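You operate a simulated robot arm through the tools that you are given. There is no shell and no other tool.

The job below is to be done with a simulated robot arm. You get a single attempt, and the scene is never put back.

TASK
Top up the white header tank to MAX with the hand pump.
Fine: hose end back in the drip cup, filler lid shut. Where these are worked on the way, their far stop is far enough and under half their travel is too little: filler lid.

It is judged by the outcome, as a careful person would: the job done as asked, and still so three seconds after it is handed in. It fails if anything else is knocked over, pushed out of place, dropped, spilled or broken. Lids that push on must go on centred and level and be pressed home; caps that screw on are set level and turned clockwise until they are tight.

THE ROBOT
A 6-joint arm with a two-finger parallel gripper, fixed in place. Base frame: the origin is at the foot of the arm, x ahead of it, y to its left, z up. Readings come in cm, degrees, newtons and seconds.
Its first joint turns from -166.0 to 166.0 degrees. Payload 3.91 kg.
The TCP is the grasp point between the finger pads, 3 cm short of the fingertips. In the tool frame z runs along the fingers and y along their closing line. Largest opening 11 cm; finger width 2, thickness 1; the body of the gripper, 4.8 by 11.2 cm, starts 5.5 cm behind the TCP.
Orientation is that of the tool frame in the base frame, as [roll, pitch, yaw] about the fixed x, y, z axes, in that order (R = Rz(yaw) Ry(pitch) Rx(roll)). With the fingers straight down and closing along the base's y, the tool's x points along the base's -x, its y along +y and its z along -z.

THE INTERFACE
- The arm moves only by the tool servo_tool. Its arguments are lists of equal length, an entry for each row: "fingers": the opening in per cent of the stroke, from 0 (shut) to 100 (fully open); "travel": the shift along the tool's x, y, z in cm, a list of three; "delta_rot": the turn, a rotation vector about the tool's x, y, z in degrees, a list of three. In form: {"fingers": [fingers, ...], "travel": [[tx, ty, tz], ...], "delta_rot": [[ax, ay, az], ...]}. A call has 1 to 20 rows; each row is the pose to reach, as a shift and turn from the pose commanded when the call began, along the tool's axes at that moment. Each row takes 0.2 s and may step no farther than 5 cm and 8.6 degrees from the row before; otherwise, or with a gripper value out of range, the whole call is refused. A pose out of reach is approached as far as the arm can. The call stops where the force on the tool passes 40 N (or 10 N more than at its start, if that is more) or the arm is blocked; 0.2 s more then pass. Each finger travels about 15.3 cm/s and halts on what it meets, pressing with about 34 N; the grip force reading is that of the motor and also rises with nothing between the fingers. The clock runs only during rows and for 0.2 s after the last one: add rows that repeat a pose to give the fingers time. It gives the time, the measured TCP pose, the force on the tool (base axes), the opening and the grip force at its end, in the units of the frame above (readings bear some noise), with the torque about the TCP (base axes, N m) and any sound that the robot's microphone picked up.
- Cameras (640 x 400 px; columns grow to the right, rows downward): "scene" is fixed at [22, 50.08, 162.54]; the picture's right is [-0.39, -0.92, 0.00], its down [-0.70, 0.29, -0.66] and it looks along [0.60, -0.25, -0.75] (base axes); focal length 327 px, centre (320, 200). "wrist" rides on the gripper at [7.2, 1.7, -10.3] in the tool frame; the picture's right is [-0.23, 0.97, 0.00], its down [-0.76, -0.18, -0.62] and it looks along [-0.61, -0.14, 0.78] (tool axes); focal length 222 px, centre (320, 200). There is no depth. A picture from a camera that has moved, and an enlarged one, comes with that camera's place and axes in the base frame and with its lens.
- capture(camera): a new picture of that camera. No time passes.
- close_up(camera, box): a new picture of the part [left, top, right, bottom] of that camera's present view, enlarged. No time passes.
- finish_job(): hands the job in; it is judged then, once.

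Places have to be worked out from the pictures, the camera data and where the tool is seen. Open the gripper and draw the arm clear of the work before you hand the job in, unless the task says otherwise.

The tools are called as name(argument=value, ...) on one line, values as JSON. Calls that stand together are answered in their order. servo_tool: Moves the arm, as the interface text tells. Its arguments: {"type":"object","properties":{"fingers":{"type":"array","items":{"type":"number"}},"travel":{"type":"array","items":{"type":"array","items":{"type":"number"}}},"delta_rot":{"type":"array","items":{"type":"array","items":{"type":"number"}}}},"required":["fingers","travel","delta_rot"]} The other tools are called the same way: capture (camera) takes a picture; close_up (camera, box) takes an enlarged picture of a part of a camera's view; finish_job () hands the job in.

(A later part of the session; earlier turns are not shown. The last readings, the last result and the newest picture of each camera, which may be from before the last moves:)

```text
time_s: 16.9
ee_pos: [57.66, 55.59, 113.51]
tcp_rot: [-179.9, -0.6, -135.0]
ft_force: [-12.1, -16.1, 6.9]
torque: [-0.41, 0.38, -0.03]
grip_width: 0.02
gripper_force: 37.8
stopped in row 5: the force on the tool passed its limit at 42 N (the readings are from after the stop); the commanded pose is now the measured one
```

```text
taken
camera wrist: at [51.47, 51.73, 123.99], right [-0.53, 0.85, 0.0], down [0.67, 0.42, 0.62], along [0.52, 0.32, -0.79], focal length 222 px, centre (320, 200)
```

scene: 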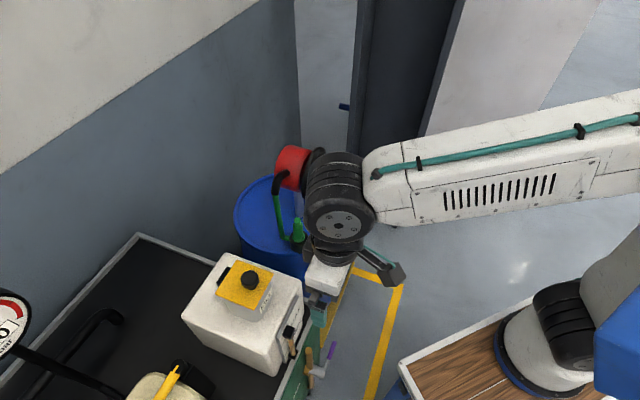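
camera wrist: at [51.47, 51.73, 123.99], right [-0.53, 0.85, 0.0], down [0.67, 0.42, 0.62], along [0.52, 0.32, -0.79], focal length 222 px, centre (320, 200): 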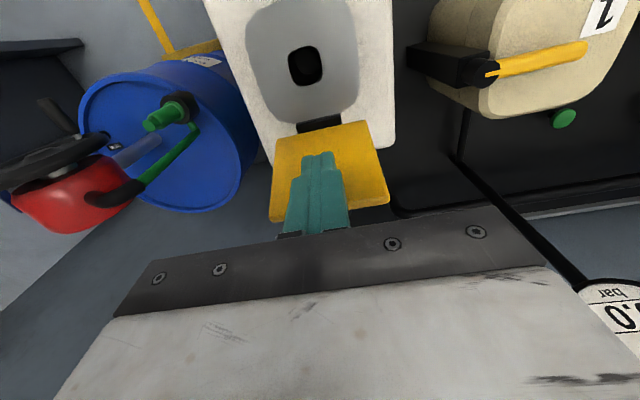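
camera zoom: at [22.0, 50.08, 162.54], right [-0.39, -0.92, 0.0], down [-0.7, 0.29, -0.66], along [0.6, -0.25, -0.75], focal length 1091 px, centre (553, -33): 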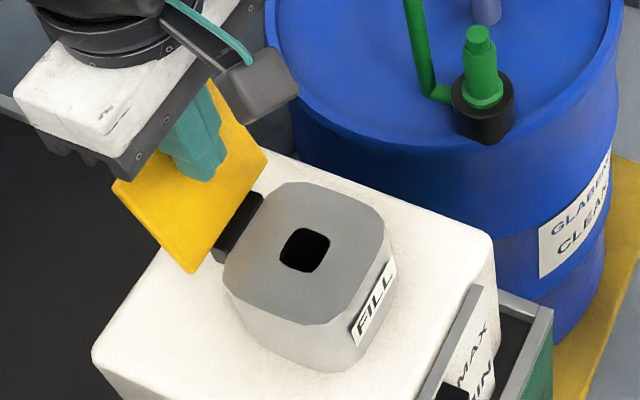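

The lid is now past vertical and the load built up to 42 N, so it has reached its far stop. I'll back off toward the robot and rise, then check that it stays open.

servo_tool(fingers=[0, 0, 0, 0, 0], travel=[[1.5, 0, 0], [3.5, 0, -2], [4, 0, -6], [4, 0, -10], [4, 0, -10]], delta_rot=[[0, 0, 0], [0, 0, 0], [0, 0, 0], [0, 0, 0], [0, 0, 0]])

close_up(camera="scene", box=[170, 210, 330, 330])

capture(camera="wrist")

```text
time_s: 18.1
ee_pos: [54.92, 52.8, 123.39]
tcp_rot: [180.0, -0.5, -135.0]
ft_force: [-0.5, -0.1, 0.1]
torque: [-0.01, 0.01, -0.02]
grip_width: 0.0
gripper_force: 37.5
```

```text
3.33 times, centred on (250, 270) of scene
camera zoom: at [22.0, 50.08, 162.54], right [-0.39, -0.92, 0.0], down [-0.7, 0.29, -0.66], along [0.6, -0.25, -0.75], focal length 1091 px, centre (553, -33)
```

zoom: 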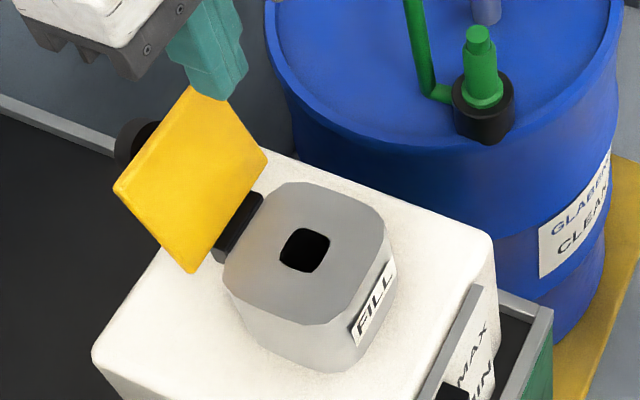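

```text
taken
camera wrist: at [48.77, 49.05, 133.89], right [-0.53, 0.85, 0.0], down [0.67, 0.42, 0.62], along [0.52, 0.32, -0.79], focal length 222 px, centre (320, 200)
```

wrist: 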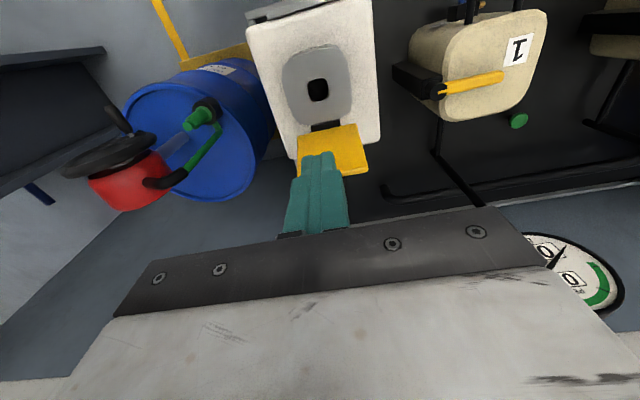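

The lid stays open at its far stop, and the filler hole sits at about (54.3, 52.2, 103.7). Before moving to the nozzle I'll enlarge the nozzle and pump area from here.

close_up(camera="wrist", box=[50, 60, 270, 220])

close_up(camera="scene", box=[230, 140, 350, 260])

```text
2.50 times, centred on (160, 140) of wrist
camera zoom: at [48.77, 49.05, 133.89], right [-0.53, 0.85, 0.0], down [0.67, 0.42, 0.62], along [0.52, 0.32, -0.79], focal length 555 px, centre (720, 350)
```

zoom: 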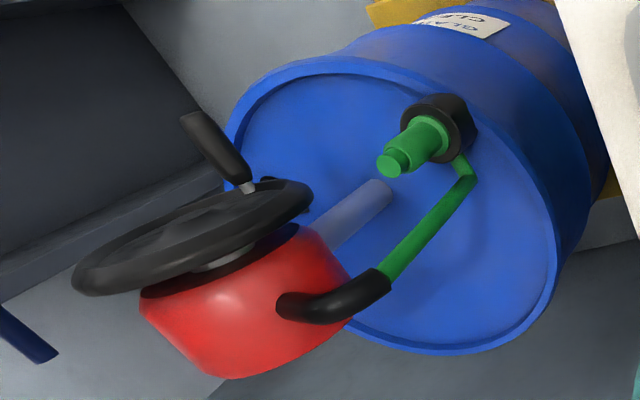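

```text
3.33 times, centred on (290, 200) of scene
camera zoom: at [22.0, 50.08, 162.54], right [-0.39, -0.92, 0.0], down [-0.7, 0.29, -0.66], along [0.6, -0.25, -0.75], focal length 1091 px, centre (420, 200)
```

zoom: 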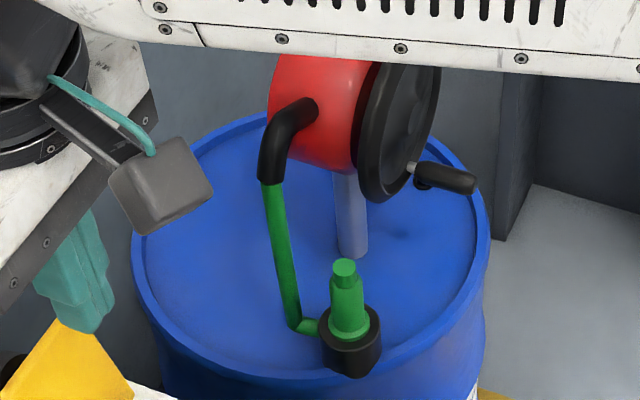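

The hose leaves the nozzle collar on its far side via a short stub, then runs straight up to the pump elbow, so I'll grip the nozzle post from the robot side. I'll swing the tool over there high up while tilting it 45°, fingers pointing outward.

servo_tool(fingers=[0, 30, 60, 60, 60, 60, 60], travel=[[1.4, -3.6, 0.8], [2.8, -7.2, 1.6], [4.2, -10.9, 2.3], [5.6, -14.5, 3.1], [7, -18.1, 3.9], [8.4, -21.8, 4.6], [9.7, -25.4, 5.4]], delta_rot=[[0, -6.4, 0], [0, -12.8, 0], [0, -19.2, 0], [0, -25.6, 0], [0, -32, 0], [0, -38.4, 0], [0, -44.5, 0]])

capture(camera="wrist")

capture(camera="scene")

```text
time_s: 19.7
ee_pos: [66.16, 27.95, 117.97]
tcp_rot: [180.0, 44.2, -135.0]
ft_force: [0.2, -0.5, -0.1]
torque: [-0.01, 0.0, -0.02]
grip_width: 6.61
gripper_force: 0.0
```

```text
taken
camera wrist: at [56.28, 20.51, 120.49], right [-0.57, 0.8, 0.16], down [0.21, -0.04, 0.98], along [0.79, 0.59, -0.14], focal length 222 px, centre (320, 200)
```

wrist: 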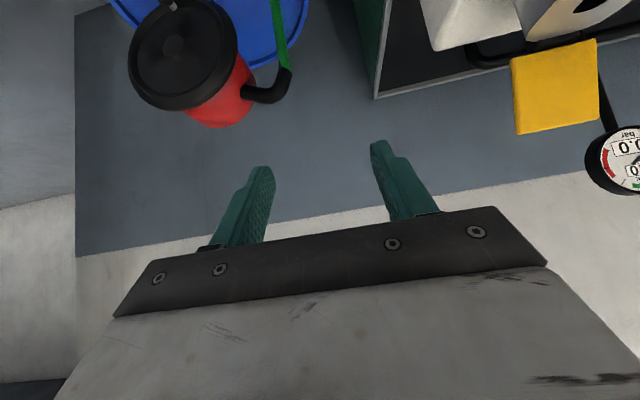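

```text
taken
```

scene: 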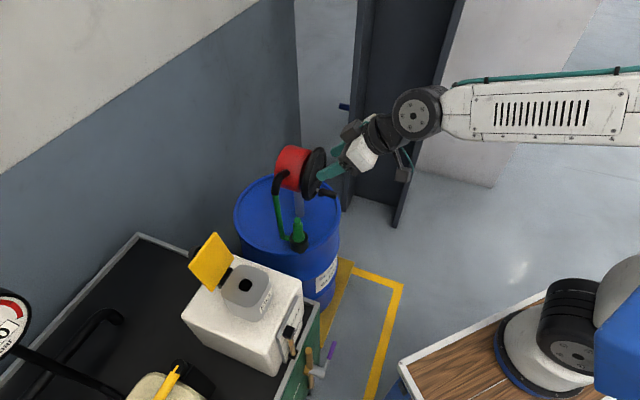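

From here the wrist camera sees the pump wheel nearly face-on. I'll enlarge it to look for a direction mark and to measure the wheel.

close_up(camera="wrist", box=[90, 0, 320, 140])

close_up(camera="scene", box=[230, 130, 370, 260])

```text
2.78 times, centred on (205, 70) of wrist
camera zoom: at [56.28, 20.51, 120.49], right [-0.57, 0.8, 0.16], down [0.21, -0.04, 0.98], along [0.79, 0.59, -0.14], focal length 618 px, centre (640, 562)
```

zoom: 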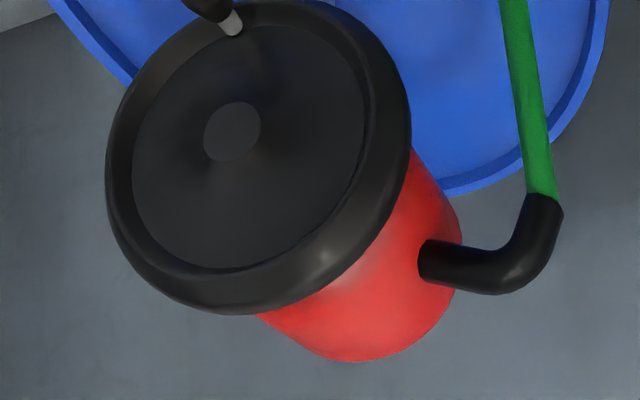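

```text
3.08 times, centred on (300, 195) of scene
camera zoom: at [22.0, 50.08, 162.54], right [-0.39, -0.92, 0.0], down [-0.7, 0.29, -0.66], along [0.6, -0.25, -0.75], focal length 1007 px, centre (382, 215)
```

zoom: 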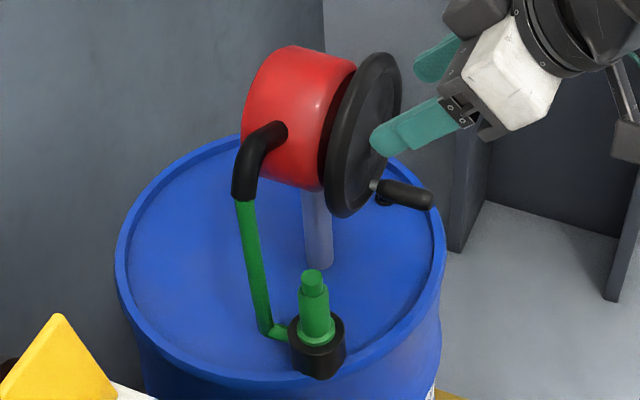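

The wheel centre is at about (88.5, 24.3, 92.5) with an 8.2 cm radius. The handle points back toward the robot from the bottom, at about (86, 21, 85.7), and there's no direction arrow. Now I'll lower toward the nozzle pre-grasp pose on its robot side and look again.

servo_tool(fingers=[60, 60, 60, 60, 60, 60], travel=[[2.1, -0.7, 3.2], [4.2, -1.4, 6.5], [6.4, -2.1, 9.7], [8.5, -2.8, 13], [10.6, -3.4, 16.2], [12.7, -4.1, 19.5]], delta_rot=[[0, 0, 0], [0, 0, 0], [0, 0, 0], [0, 0, 0], [0, 0, 0], [0, 0, 0]])

capture(camera="wrist")

capture(camera="scene")

```text
time_s: 21.1
ee_pos: [72.04, 28.24, 95.26]
tcp_rot: [-180.0, 44.0, -135.0]
ft_force: [-0.7, -0.1, -0.1]
torque: [-0.05, 0.01, -0.06]
grip_width: 6.6
gripper_force: 0.1
```

```text
taken
camera wrist: at [62.17, 20.76, 97.73], right [-0.57, 0.8, 0.16], down [0.21, -0.04, 0.98], along [0.79, 0.59, -0.14], focal length 222 px, centre (320, 200)
```

wrist: 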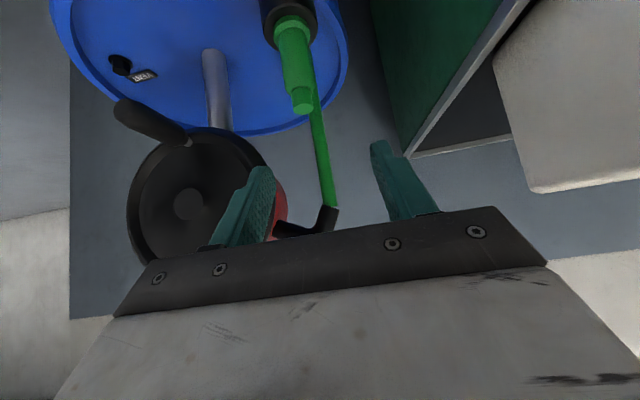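

```text
taken
```

scene: 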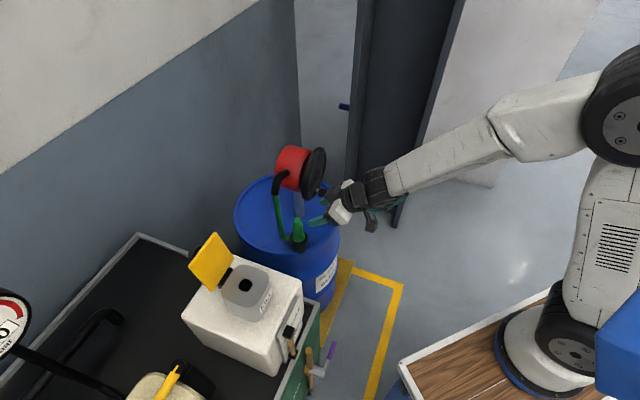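

The nozzle tip triangulates precisely to (79.45, 33.43, 84.7). I'll enlarge it to see the post, collar and cup proportions before gripping.

close_up(camera="wrist", box=[220, 0, 400, 120])

close_up(camera="scene", box=[260, 190, 350, 260])

```text
3.33 times, centred on (310, 60) of wrist
camera zoom: at [62.17, 20.76, 97.73], right [-0.57, 0.8, 0.16], down [0.21, -0.04, 0.98], along [0.79, 0.59, -0.14], focal length 740 px, centre (353, 667)
```

zoom: 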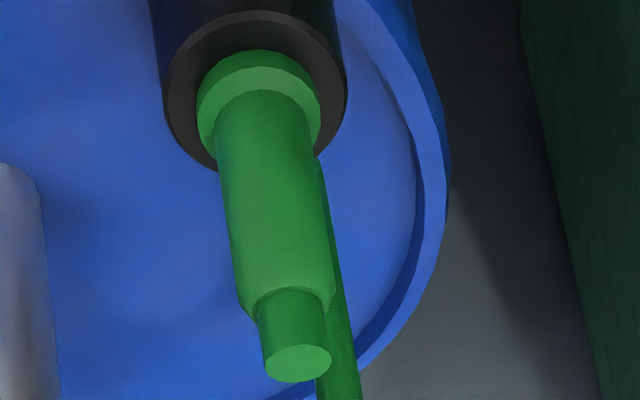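

```text
5.71 times, centred on (305, 225) of scene
camera zoom: at [22.0, 50.08, 162.54], right [-0.39, -0.92, 0.0], down [-0.7, 0.29, -0.66], along [0.6, -0.25, -0.75], focal length 1871 px, centre (406, 57)
```

zoom: 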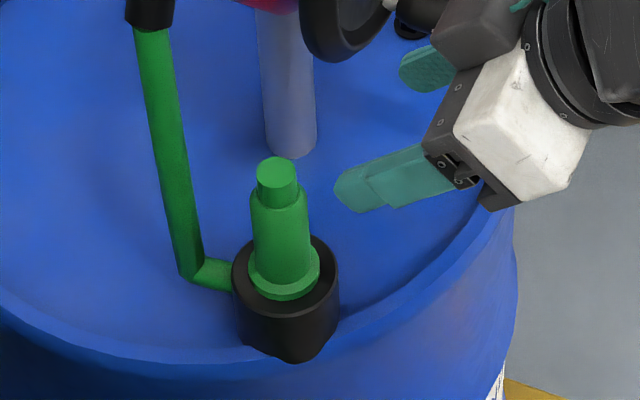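

The flange is at z≈75.6 and the post spans about z 76–82.5. I'll move to 9 cm short of the grasp along the tool axis and verify the alignment.

servo_tool(fingers=[60, 60, 60], travel=[[1.4, -0.5, 2.7], [2.8, -1.0, 5.4], [4.04, -1.49, 8.0]], delta_rot=[[0, 0, 0], [0, 0, 0], [0, 0, 0]])

capture(camera="wrist")

close_up(camera="scene", box=[250, 140, 370, 260])

```text
time_s: 21.9
ee_pos: [75.01, 29.29, 86.88]
tcp_rot: [-180.0, 44.0, -134.8]
ft_force: [-0.1, -0.5, -0.3]
torque: [-0.01, 0.01, 0.0]
grip_width: 6.64
gripper_force: 0.1
```

```text
taken
camera wrist: at [65.16, 21.67, 89.12], right [-0.57, 0.8, 0.16], down [0.21, -0.04, 0.98], along [0.79, 0.59, -0.14], focal length 222 px, centre (320, 200)
```

wrist: 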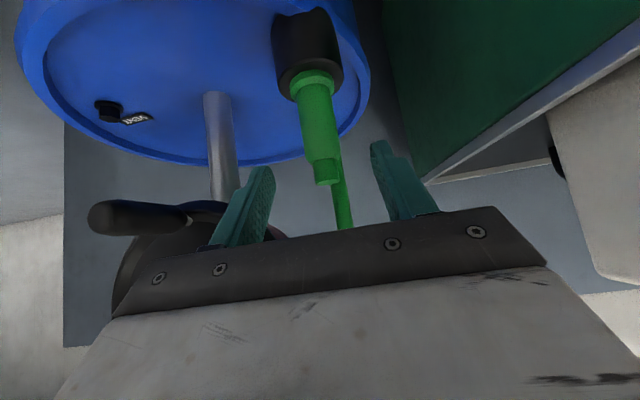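

```text
3.33 times, centred on (310, 200) of scene
camera zoom: at [22.0, 50.08, 162.54], right [-0.39, -0.92, 0.0], down [-0.7, 0.29, -0.66], along [0.6, -0.25, -0.75], focal length 1091 px, centre (353, 200)
```

zoom: 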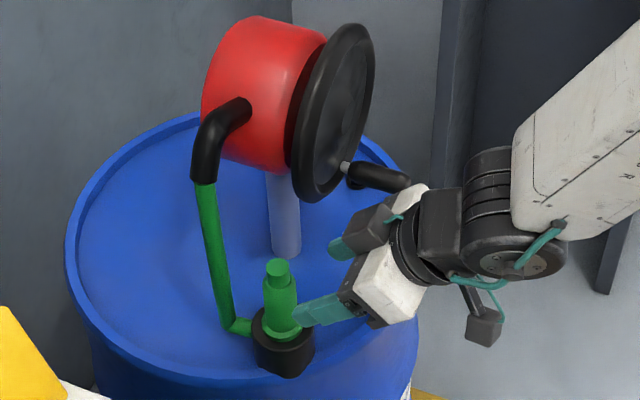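

The post sits at pixel (318,125), matching the predicted grasp point (320,130). I'll advance 9 cm along the fingers and then close on the post.

servo_tool(fingers=[60, 60, 60, 60], travel=[[0, 0, 3], [0, 0, 6], [0, 0, 9.0], [0, 0, 9.0]], delta_rot=[[0, 0, 0], [0, 0, 0], [0, 0, 0], [0, 0, 0]])

capture(camera="wrist")

close_up(camera="scene", box=[250, 140, 370, 260])

```text
time_s: 22.9
ee_pos: [79.46, 33.53, 80.24]
tcp_rot: [-180.0, 44.0, -135.0]
ft_force: [0.2, 1.0, 0.6]
torque: [-0.02, -0.02, 0.01]
grip_width: 6.61
gripper_force: 0.0
```

```text
taken
camera wrist: at [69.6, 26.02, 82.55], right [-0.57, 0.8, 0.16], down [0.21, -0.04, 0.98], along [0.79, 0.59, -0.14], focal length 222 px, centre (320, 200)
```

wrist: 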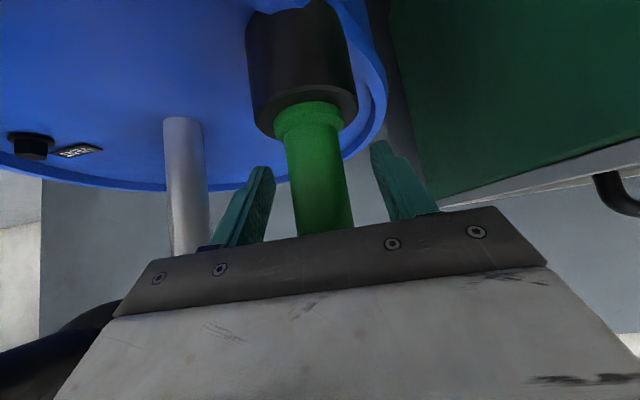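

```text
3.33 times, centred on (310, 200) of scene
camera zoom: at [22.0, 50.08, 162.54], right [-0.39, -0.92, 0.0], down [-0.7, 0.29, -0.66], along [0.6, -0.25, -0.75], focal length 1091 px, centre (353, 200)
```

zoom: 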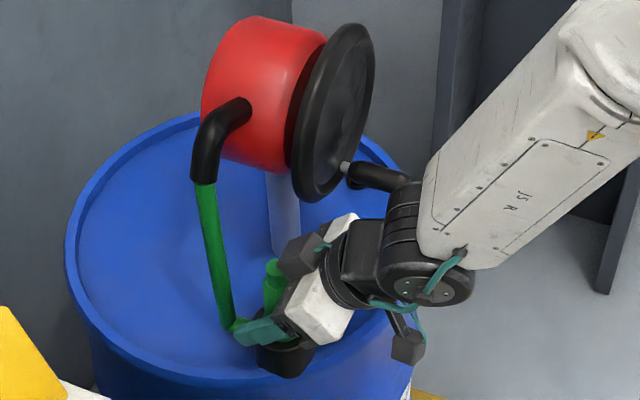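

The post is centred between the fingers with no contact force. I'll close the gripper on it.

servo_tool(fingers=[40, 25, 10, 0, 0], travel=[[0, 0, 0], [0, 0, 0], [0, 0, 0], [0, 0, 0], [0, 0, 0]], delta_rot=[[0, 0, 0], [0, 0, 0], [0, 0, 0], [0, 0, 0], [0, 0, 0]])

capture(camera="wrist")

```text
time_s: 24.1
ee_pos: [79.48, 33.45, 80.02]
tcp_rot: [179.9, 44.0, -135.0]
ft_force: [0.2, 0.3, 1.4]
torque: [0.04, 0.02, -0.02]
grip_width: 3.5
gripper_force: 33.8
```

```text
taken
camera wrist: at [69.58, 26.01, 82.56], right [-0.57, 0.8, 0.16], down [0.21, -0.04, 0.98], along [0.79, 0.59, -0.14], focal length 222 px, centre (320, 200)
```

wrist: 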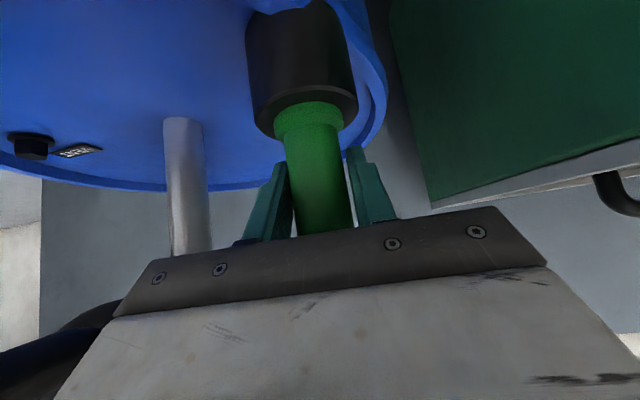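

Gripped at 3.5 cm with no side load. I'll lift straight up 3 cm first to see what's under the flange and how the hose behaves.

servo_tool(fingers=[0, 0, 0, 0], travel=[[-0.52, 0, -0.54], [-1.04, 0, -1.08], [-1.56, 0, -1.62], [-2.08, 0, -2.16]], delta_rot=[[0, 0, 0], [0, 0, 0], [0, 0, 0], [0, 0, 0]])

capture(camera="wrist")

close_up(camera="scene", box=[250, 140, 370, 260])

```text
time_s: 25.1
ee_pos: [79.37, 33.53, 83.31]
tcp_rot: [180.0, 44.0, -134.9]
ft_force: [-0.5, -0.2, -1.4]
torque: [-0.01, 0.01, 0.01]
grip_width: 3.5
gripper_force: 33.8
```

```text
taken
camera wrist: at [69.56, 26.0, 85.7], right [-0.57, 0.8, 0.16], down [0.21, -0.04, 0.98], along [0.79, 0.59, -0.14], focal length 222 px, centre (320, 200)
```

wrist: 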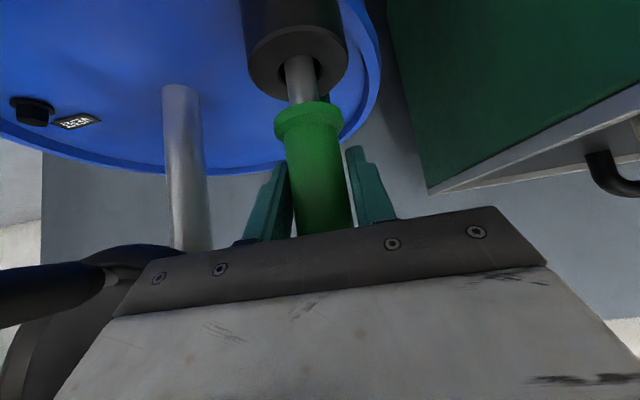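

```text
3.33 times, centred on (310, 200) of scene
camera zoom: at [22.0, 50.08, 162.54], right [-0.39, -0.92, 0.0], down [-0.7, 0.29, -0.66], along [0.6, -0.25, -0.75], focal length 1091 px, centre (353, 200)
```

zoom: 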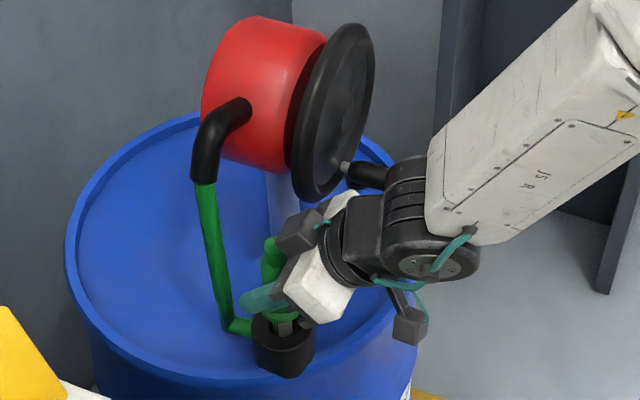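

A grey spout is coming up out of the cup below the flange, and the load is small. I'll lift another 4 cm and look again.

servo_tool(fingers=[0, 0, 0, 0], travel=[[-0.7, 0, -0.72], [-1.4, 0, -1.44], [-2.1, 0, -2.16], [-2.8, 0, -2.88]], delta_rot=[[0, 0, 0], [0, 0, 0], [0, 0, 0], [0, 0, 0]])

capture(camera="wrist")

close_up(camera="scene", box=[250, 140, 370, 260])

```text
time_s: 26.1
ee_pos: [79.52, 33.4, 87.33]
tcp_rot: [180.0, 43.9, -135.0]
ft_force: [-0.4, -0.4, -0.9]
torque: [-0.03, 0.01, 0.0]
grip_width: 3.48
gripper_force: 33.8
```

```text
taken
camera wrist: at [69.58, 25.99, 89.66], right [-0.57, 0.8, 0.16], down [0.21, -0.04, 0.98], along [0.79, 0.59, -0.14], focal length 222 px, centre (320, 200)
```

wrist: 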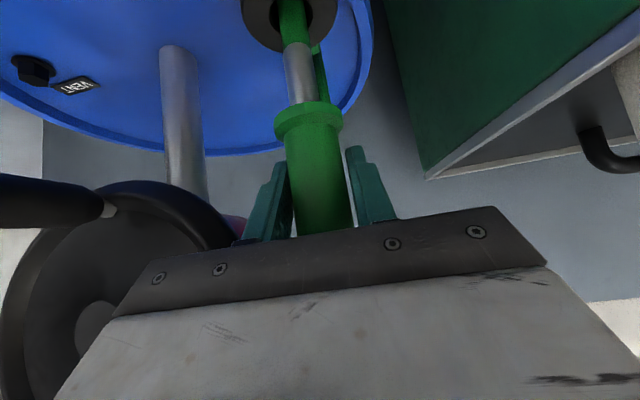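

```text
3.33 times, centred on (310, 200) of scene
camera zoom: at [22.0, 50.08, 162.54], right [-0.39, -0.92, 0.0], down [-0.7, 0.29, -0.66], along [0.6, -0.25, -0.75], focal length 1091 px, centre (353, 200)
```

zoom: 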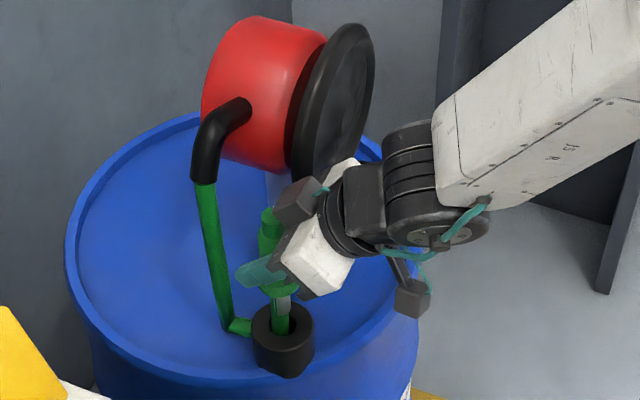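

Below the grey section there now appears to be something green extending into the cup. I'll enlarge both views to understand it.

close_up(camera="wrist", box=[220, 0, 380, 120])

close_up(camera="scene", box=[270, 190, 350, 260])

```text
3.33 times, centred on (300, 60) of wrist
camera zoom: at [69.58, 25.99, 89.66], right [-0.57, 0.8, 0.16], down [0.21, -0.04, 0.98], along [0.79, 0.59, -0.14], focal length 740 px, centre (387, 667)
```

zoom: 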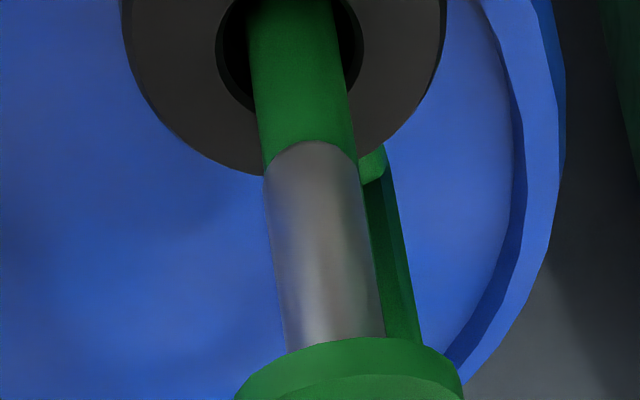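

```text
5.71 times, centred on (310, 225) of scene
camera zoom: at [22.0, 50.08, 162.54], right [-0.39, -0.92, 0.0], down [-0.7, 0.29, -0.66], along [0.6, -0.25, -0.75], focal length 1871 px, centre (377, 57)
```

zoom: 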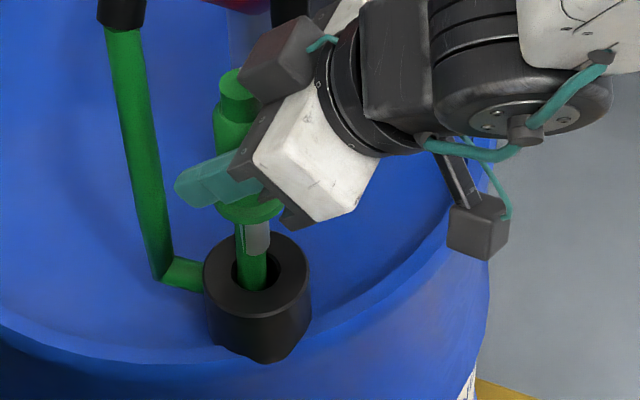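

The grey spout is about 4.6 cm long and already clear of the cup; the hose is drawn as a slack line behind it and there's no tension. I'll move away from the wheel, back and sideways, then up.

servo_tool(fingers=[0, 0, 0, 0], travel=[[1.23, 1.5, -1.61], [2.46, 3, -3.21], [2.23, 4.5, -6.33], [1.23, 6, -10.23]], delta_rot=[[0, 0, 0], [0, 0, 0], [0, 0, 0], [0, 0, 0]])

capture(camera="wrist")

close_up(camera="scene", box=[230, 120, 390, 260])

```text
time_s: 27.1
ee_pos: [69.57, 32.18, 93.77]
tcp_rot: [179.9, 43.9, -135.0]
ft_force: [-0.2, -0.3, -1.9]
torque: [-0.01, 0.0, 0.04]
grip_width: 3.48
gripper_force: 33.7
```

```text
taken
camera wrist: at [59.61, 24.61, 96.23], right [-0.57, 0.8, 0.16], down [0.21, -0.04, 0.98], along [0.79, 0.59, -0.14], focal length 222 px, centre (320, 200)
```

wrist: 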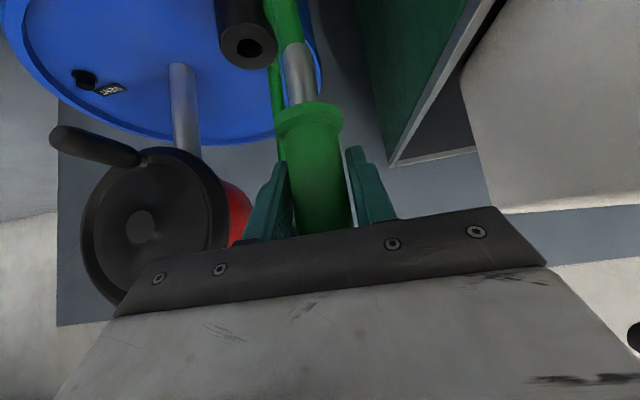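

```text
2.86 times, centred on (310, 190) of scene
camera zoom: at [22.0, 50.08, 162.54], right [-0.39, -0.92, 0.0], down [-0.7, 0.29, -0.66], along [0.6, -0.25, -0.75], focal length 935 px, centre (349, 229)
```

zoom: 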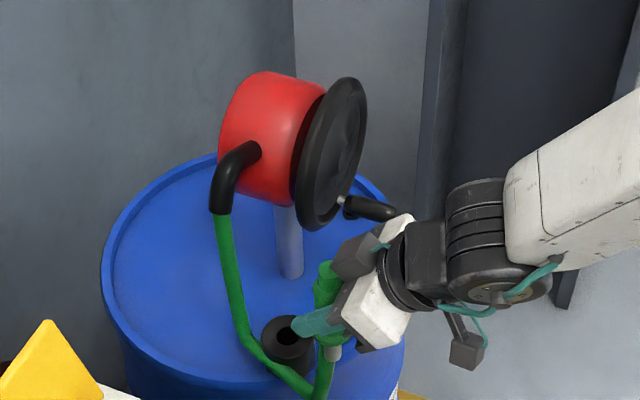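

The hose has come along and hangs in a loop from the elbow to the nozzle. I'll enlarge both views to see exactly where it attaches and what the lower end of the spout looks like.

close_up(camera="wrist", box=[200, 0, 380, 130])

close_up(camera="scene", box=[280, 180, 350, 290])

```text
3.08 times, centred on (290, 65) of wrist
camera zoom: at [59.61, 24.61, 96.23], right [-0.57, 0.8, 0.16], down [0.21, -0.04, 0.98], along [0.79, 0.59, -0.14], focal length 684 px, centre (412, 615)
```

zoom: 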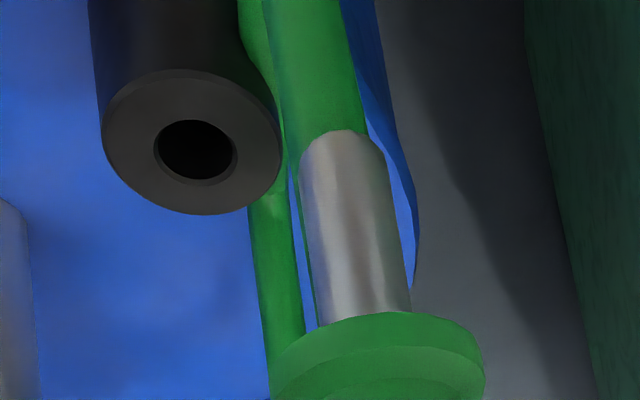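

```text
3.64 times, centred on (315, 235) of scene
camera zoom: at [22.0, 50.08, 162.54], right [-0.39, -0.92, 0.0], down [-0.7, 0.29, -0.66], along [0.6, -0.25, -0.75], focal length 1190 px, centre (338, 73)
```

zoom: 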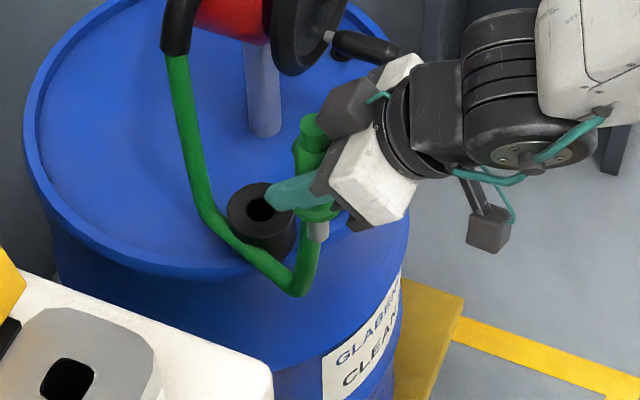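

The hose attaches to the side of the flange and the open grey spout points down, so the spout is what goes into the filler. I'll carry the nozzle up and toward the tank, staying outside the tank's edge until the spout is above the neck.

servo_tool(fingers=[0, 0, 0, 0, 0, 0, 0], travel=[[-1.4, 1.1, -3.6], [-2.8, 2.2, -7.2], [-4.2, 3.3, -10.8], [-5.6, 4.4, -14.35], [-7.7, 6.7, -17.4], [-9.8, 9.0, -20.5], [-11.8, 11.4, -23.6]], delta_rot=[[0, 0, 0], [0, 0, 0], [0, 0, 0], [0, 0, 0], [0, 0, 0], [0, 0, 0], [0, 0, 0]])

capture(camera="wrist")

capture(camera="scene")

```text
time_s: 28.7
ee_pos: [55.87, 34.72, 118.96]
tcp_rot: [180.0, 44.0, -134.9]
ft_force: [1.1, 0.6, -1.7]
torque: [0.02, -0.01, 0.01]
grip_width: 3.48
gripper_force: 34.0
```

```text
taken
camera wrist: at [45.97, 27.16, 121.36], right [-0.57, 0.8, 0.16], down [0.21, -0.04, 0.98], along [0.79, 0.59, -0.14], focal length 222 px, centre (320, 200)
```

wrist: 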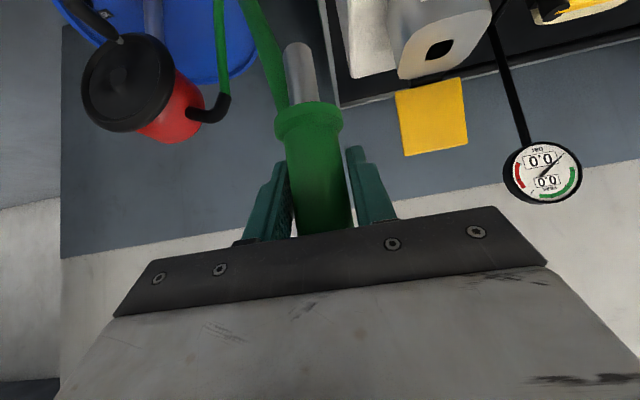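

```text
taken
```

scene: 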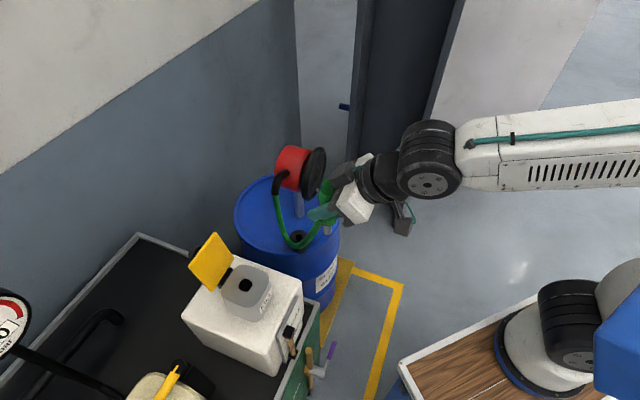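

The spout is clear and the hose trails back to the pump with no pull (about 2 N). I'll enlarge the nozzle here to see where the hose joins the flange, to decide how to orient it in the filler.

close_up(camera="wrist", box=[210, 0, 380, 130])

close_up(camera="scene", box=[260, 150, 400, 270])

```text
3.08 times, centred on (295, 65) of wrist
camera zoom: at [45.97, 27.16, 121.36], right [-0.57, 0.8, 0.16], down [0.21, -0.04, 0.98], along [0.79, 0.59, -0.14], focal length 684 px, centre (397, 615)
```

zoom: 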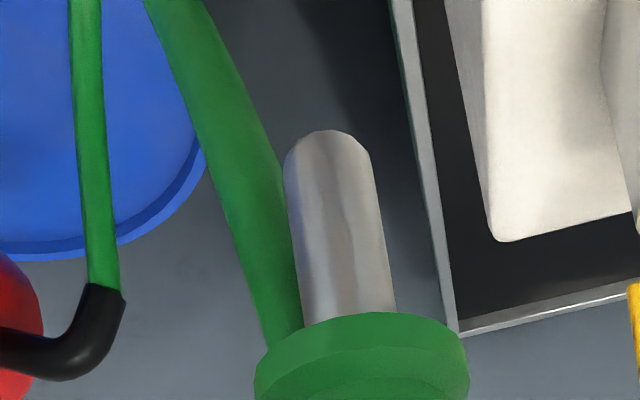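

```text
3.33 times, centred on (330, 210) of scene
camera zoom: at [22.0, 50.08, 162.54], right [-0.39, -0.92, 0.0], down [-0.7, 0.29, -0.66], along [0.6, -0.25, -0.75], focal length 1091 px, centre (287, 167)
```

zoom: 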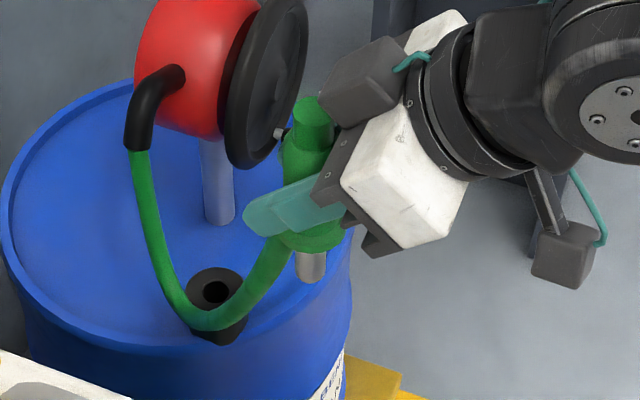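

The hose passes freely alongside things (it was drawn through the cup wall), so it won't constrain the orientation, and I'll keep the tool coming from the robot side. I'll zoom on the filler hole to pin down its centre.

close_up(camera="wrist", box=[380, 0, 500, 110])

close_up(camera="scene", box=[200, 240, 300, 320])

```text
3.64 times, centred on (440, 55) of wrist
camera zoom: at [45.97, 27.16, 121.36], right [-0.57, 0.8, 0.16], down [0.21, -0.04, 0.98], along [0.79, 0.59, -0.14], focal length 808 px, centre (-116, 727)
```

zoom: 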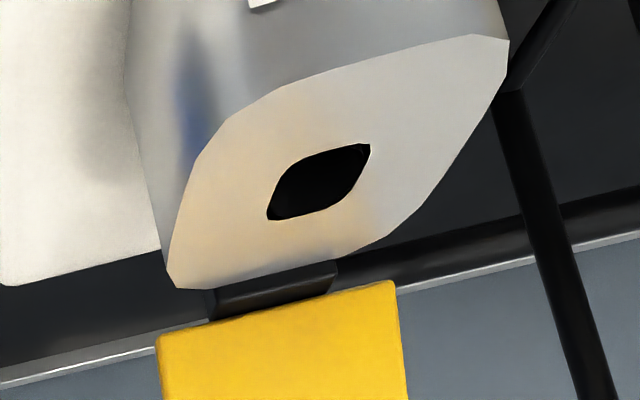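

```text
5.00 times, centred on (250, 280) of scene
camera zoom: at [22.0, 50.08, 162.54], right [-0.39, -0.92, 0.0], down [-0.7, 0.29, -0.66], along [0.6, -0.25, -0.75], focal length 1637 px, centre (670, -200)
```

zoom: 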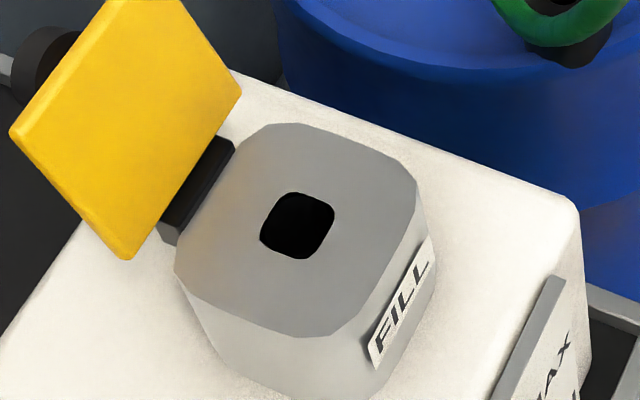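

The filler hole centre is at (54.2, 52.3, 104.3), about 2.9 cm wide against the spout's ~1.9 cm. I'll move the nozzle over the hole at the current height and check the alignment before lowering.

servo_tool(fingers=[0, 0, 0, 0, 0], travel=[[-2.0, 3.4, 1.95], [-4.0, 6.8, 3.9], [-6.1, 10.2, 5.9], [-8.08, 13.56, 7.81], [-8.08, 13.56, 7.81]], delta_rot=[[0, 0, 0], [0, 0, 0], [0, 0, 0], [0, 0, 0], [0, 0, 0]])

close_up(camera="wrist", box=[220, 0, 420, 130])

close_up(camera="scene", box=[180, 200, 320, 320])

```text
time_s: 29.9
ee_pos: [54.14, 52.2, 119.01]
tcp_rot: [180.0, 44.0, -135.0]
ft_force: [-1.0, -0.3, -1.5]
torque: [0.01, 0.02, 0.08]
grip_width: 3.5
gripper_force: 33.9
```

```text
3.08 times, centred on (320, 65) of wrist
camera zoom: at [44.29, 44.66, 121.39], right [-0.57, 0.8, 0.16], down [0.21, -0.04, 0.98], along [0.79, 0.59, -0.14], focal length 684 px, centre (320, 615)
```

zoom: 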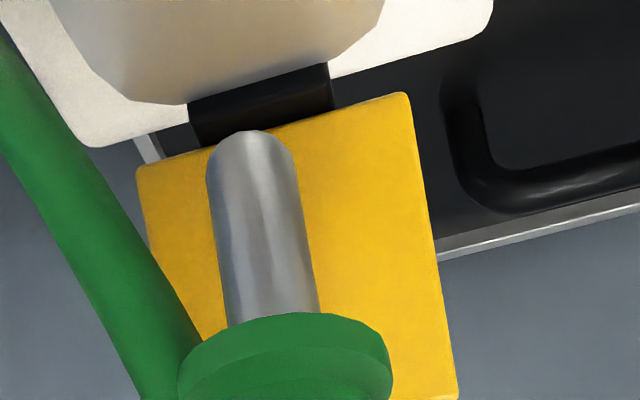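

```text
3.33 times, centred on (250, 260) of scene
camera zoom: at [22.0, 50.08, 162.54], right [-0.39, -0.92, 0.0], down [-0.7, 0.29, -0.66], along [0.6, -0.25, -0.75], focal length 1091 px, centre (553, 0)
```

zoom: 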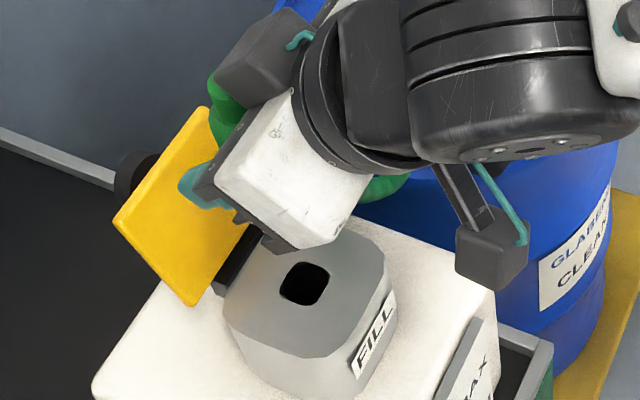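

The tool is over the hole to within about 1 mm (54.14, 52.20). I'll lower 4 cm so the spout tip is just above the neck and check from both cameras.

servo_tool(fingers=[0, 0, 0, 0], travel=[[0.9, 0.03, 0.95], [1.8, 0.03, 1.87], [2.6, 0.03, 2.7], [2.6, 0.03, 2.7]], delta_rot=[[0, 0, 0], [0, 0, 0], [0, 0, 0], [0, 0, 0]])

close_up(camera="wrist", box=[220, 0, 420, 130])

close_up(camera="scene", box=[200, 210, 300, 310])

```text
time_s: 30.9
ee_pos: [54.09, 52.26, 115.09]
tcp_rot: [-180.0, 44.0, -135.0]
ft_force: [-0.5, 0.2, -0.8]
torque: [-0.01, 0.02, 0.02]
grip_width: 3.51
gripper_force: 34.0
```

```text
3.08 times, centred on (320, 65) of wrist
camera zoom: at [44.31, 44.65, 117.59], right [-0.57, 0.8, 0.16], down [0.21, -0.04, 0.98], along [0.79, 0.59, -0.14], focal length 684 px, centre (320, 615)
```

zoom: 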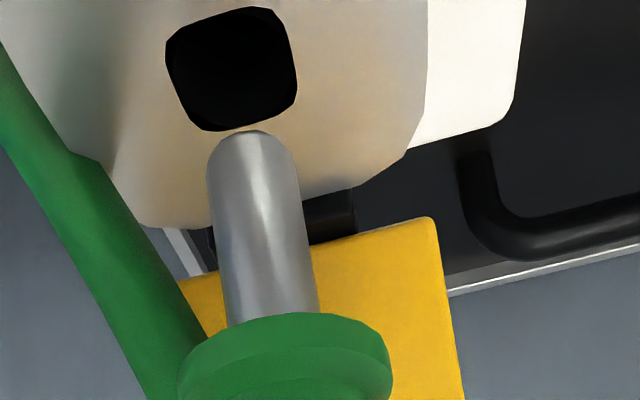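

```text
4.00 times, centred on (250, 260) of scene
camera zoom: at [22.0, 50.08, 162.54], right [-0.39, -0.92, 0.0], down [-0.7, 0.29, -0.66], along [0.6, -0.25, -0.75], focal length 1310 px, centre (600, -40)
```

zoom: 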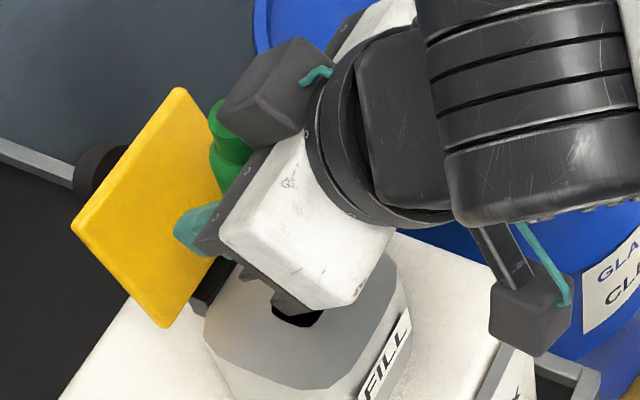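

The wrist view gives the hole centre at (54.25, 52.2), 1–2 mm from the spout axis, so I'll nudge sideways by 1 mm and lower until the spout just enters the hole, watching for contact force.

servo_tool(fingers=[0, 0, 0, 0, 0], travel=[[0.0, -0.12, 0.06], [0.7, -0.12, 0.8], [1.4, -0.12, 1.5], [1.9, -0.12, 2.05], [2.37, -0.12, 2.58]], delta_rot=[[0, 0, 0], [0, 0, 0], [0, 0, 0], [0, 0, 0], [0, 0, 0]])

close_up(camera="wrist", box=[220, 0, 420, 130])

close_up(camera="scene", box=[200, 210, 300, 310])

```text
time_s: 32.1
ee_pos: [54.32, 52.12, 111.74]
tcp_rot: [-179.9, 44.0, -135.0]
ft_force: [0.2, -0.8, -1.9]
torque: [0.01, 0.01, 0.01]
grip_width: 3.47
gripper_force: 33.5
```

```text
3.08 times, centred on (320, 65) of wrist
camera zoom: at [44.51, 44.64, 114.15], right [-0.57, 0.8, 0.16], down [0.21, -0.04, 0.98], along [0.79, 0.59, -0.14], focal length 684 px, centre (320, 615)
```

zoom: 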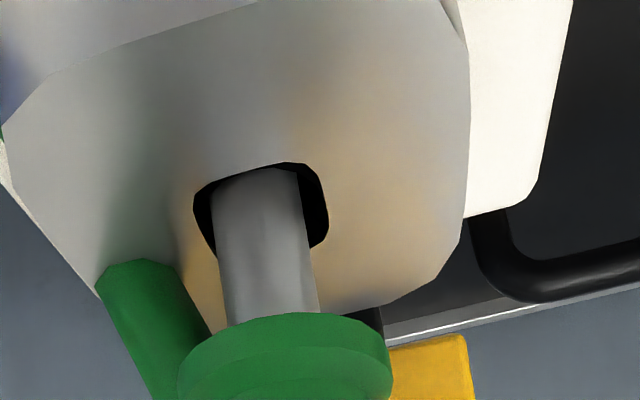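

```text
4.00 times, centred on (250, 260) of scene
camera zoom: at [22.0, 50.08, 162.54], right [-0.39, -0.92, 0.0], down [-0.7, 0.29, -0.66], along [0.6, -0.25, -0.75], focal length 1310 px, centre (600, -40)
```

zoom: 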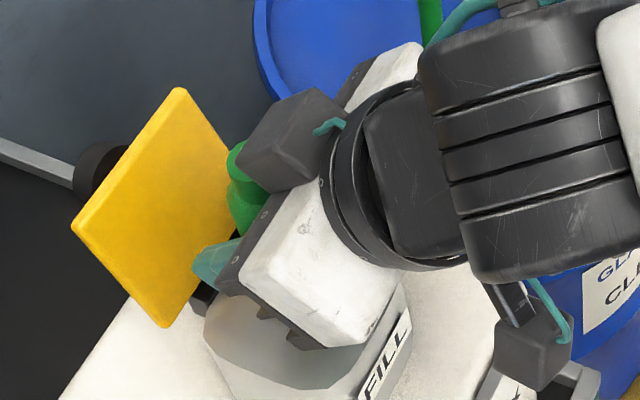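

The spout is going into the hole centred and without contact. I'll lower about 2 cm more in small steps toward seating the flange.

servo_tool(fingers=[0, 0, 0, 0], travel=[[0.4, 0, 0.4], [0.8, 0, 0.8], [1.2, 0, 1.22], [1.5, 0, 1.55]], delta_rot=[[0, 0, 0], [0, 0, 0], [0, 0, 0], [0, 0, 0]])

close_up(camera="wrist", box=[220, 0, 420, 130])

```text
time_s: 33.1
ee_pos: [54.37, 52.06, 109.5]
tcp_rot: [-180.0, 44.0, -135.0]
ft_force: [0.5, 0.4, -0.6]
torque: [0.03, -0.03, -0.01]
grip_width: 3.51
gripper_force: 33.8
```

```text
3.08 times, centred on (320, 65) of wrist
camera zoom: at [44.48, 44.61, 111.94], right [-0.57, 0.8, 0.16], down [0.21, -0.04, 0.98], along [0.79, 0.59, -0.14], focal length 684 px, centre (320, 615)
```

zoom: 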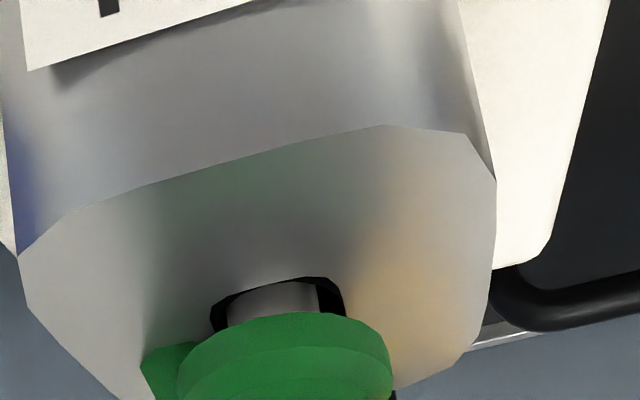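

The flange is nearly down on the neck. I'll creep down in 2 mm steps until contact shows.

servo_tool(fingers=[0, 0, 0], travel=[[0.14, 0, 0.14], [0.28, 0, 0.29], [0.35, 0, 0.36]], delta_rot=[[0, 0, 0], [0, 0, 0], [0, 0, 0]])

close_up(camera="wrist", box=[220, 0, 420, 130])

```text
time_s: 33.9
ee_pos: [54.46, 52.05, 109.1]
tcp_rot: [180.0, 43.9, -134.9]
ft_force: [1.0, -0.5, -0.4]
torque: [0.01, 0.01, 0.01]
grip_width: 3.5
gripper_force: 34.0
```

```text
3.08 times, centred on (320, 65) of wrist
camera zoom: at [44.46, 44.61, 111.48], right [-0.57, 0.8, 0.16], down [0.21, -0.04, 0.98], along [0.79, 0.59, -0.14], focal length 684 px, centre (320, 615)
```

zoom: 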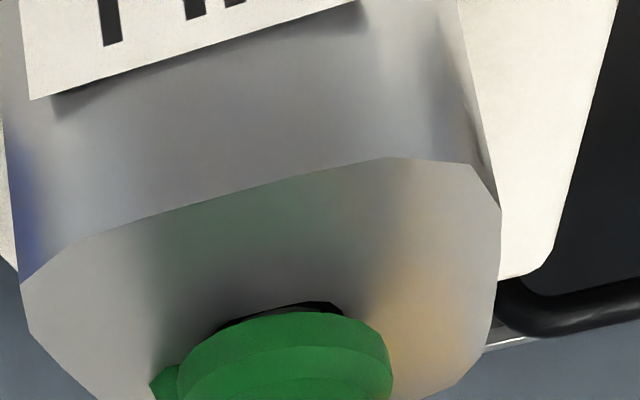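

Still no contact force and only a sliver of the hole shows behind the flange. I'll continue down a few more millimetres.

servo_tool(fingers=[0, 0, 0], travel=[[0.1, 0, 0.1], [0.2, 0, 0.2], [0.28, 0, 0.29]], delta_rot=[[0, 0, 0], [0, 0, 0], [0, 0, 0]])

close_up(camera="wrist", box=[220, 0, 420, 130])

```text
time_s: 34.7
ee_pos: [54.5, 52.07, 108.73]
tcp_rot: [180.0, 44.0, -135.1]
ft_force: [-0.5, -0.2, -1.7]
torque: [-0.02, -0.01, 0.01]
grip_width: 3.51
gripper_force: 34.3
```

```text
3.08 times, centred on (320, 65) of wrist
camera zoom: at [44.48, 44.6, 111.07], right [-0.57, 0.8, 0.16], down [0.21, -0.04, 0.98], along [0.79, 0.59, -0.14], focal length 684 px, centre (320, 615)
```

zoom: 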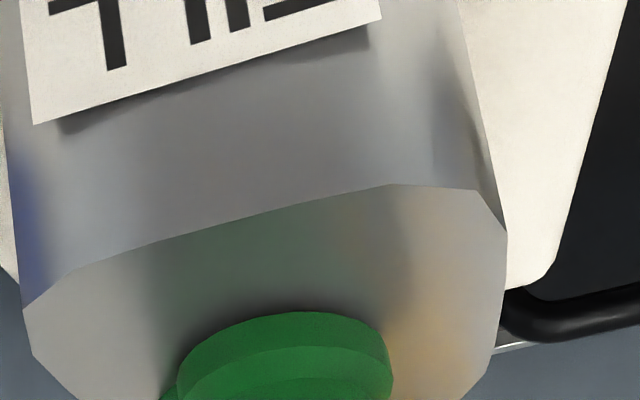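

Visually the flange is almost touching; still no upward force. I'll go a little further until it registers.

servo_tool(fingers=[0, 0, 0], travel=[[0.1, 0, 0.1], [0.2, 0, 0.2], [0.28, 0, 0.29]], delta_rot=[[0, 0, 0], [0, 0, 0], [0, 0, 0]])

close_up(camera="wrist", box=[220, 0, 420, 130])

```text
time_s: 35.5
ee_pos: [54.4, 52.18, 108.6]
tcp_rot: [179.9, 44.2, -135.1]
ft_force: [0.2, -1.1, 18.6]
torque: [-0.33, 0.14, 0.0]
grip_width: 3.52
gripper_force: 34.1
```

```text
3.08 times, centred on (320, 65) of wrist
camera zoom: at [44.49, 44.58, 110.82], right [-0.57, 0.8, 0.16], down [0.21, -0.05, 0.98], along [0.79, 0.59, -0.14], focal length 684 px, centre (320, 615)
```

zoom: 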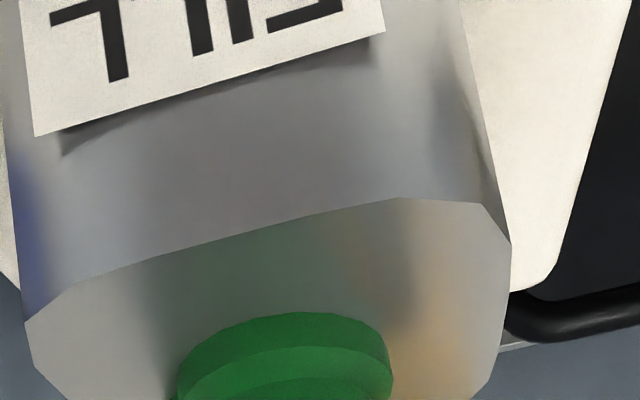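

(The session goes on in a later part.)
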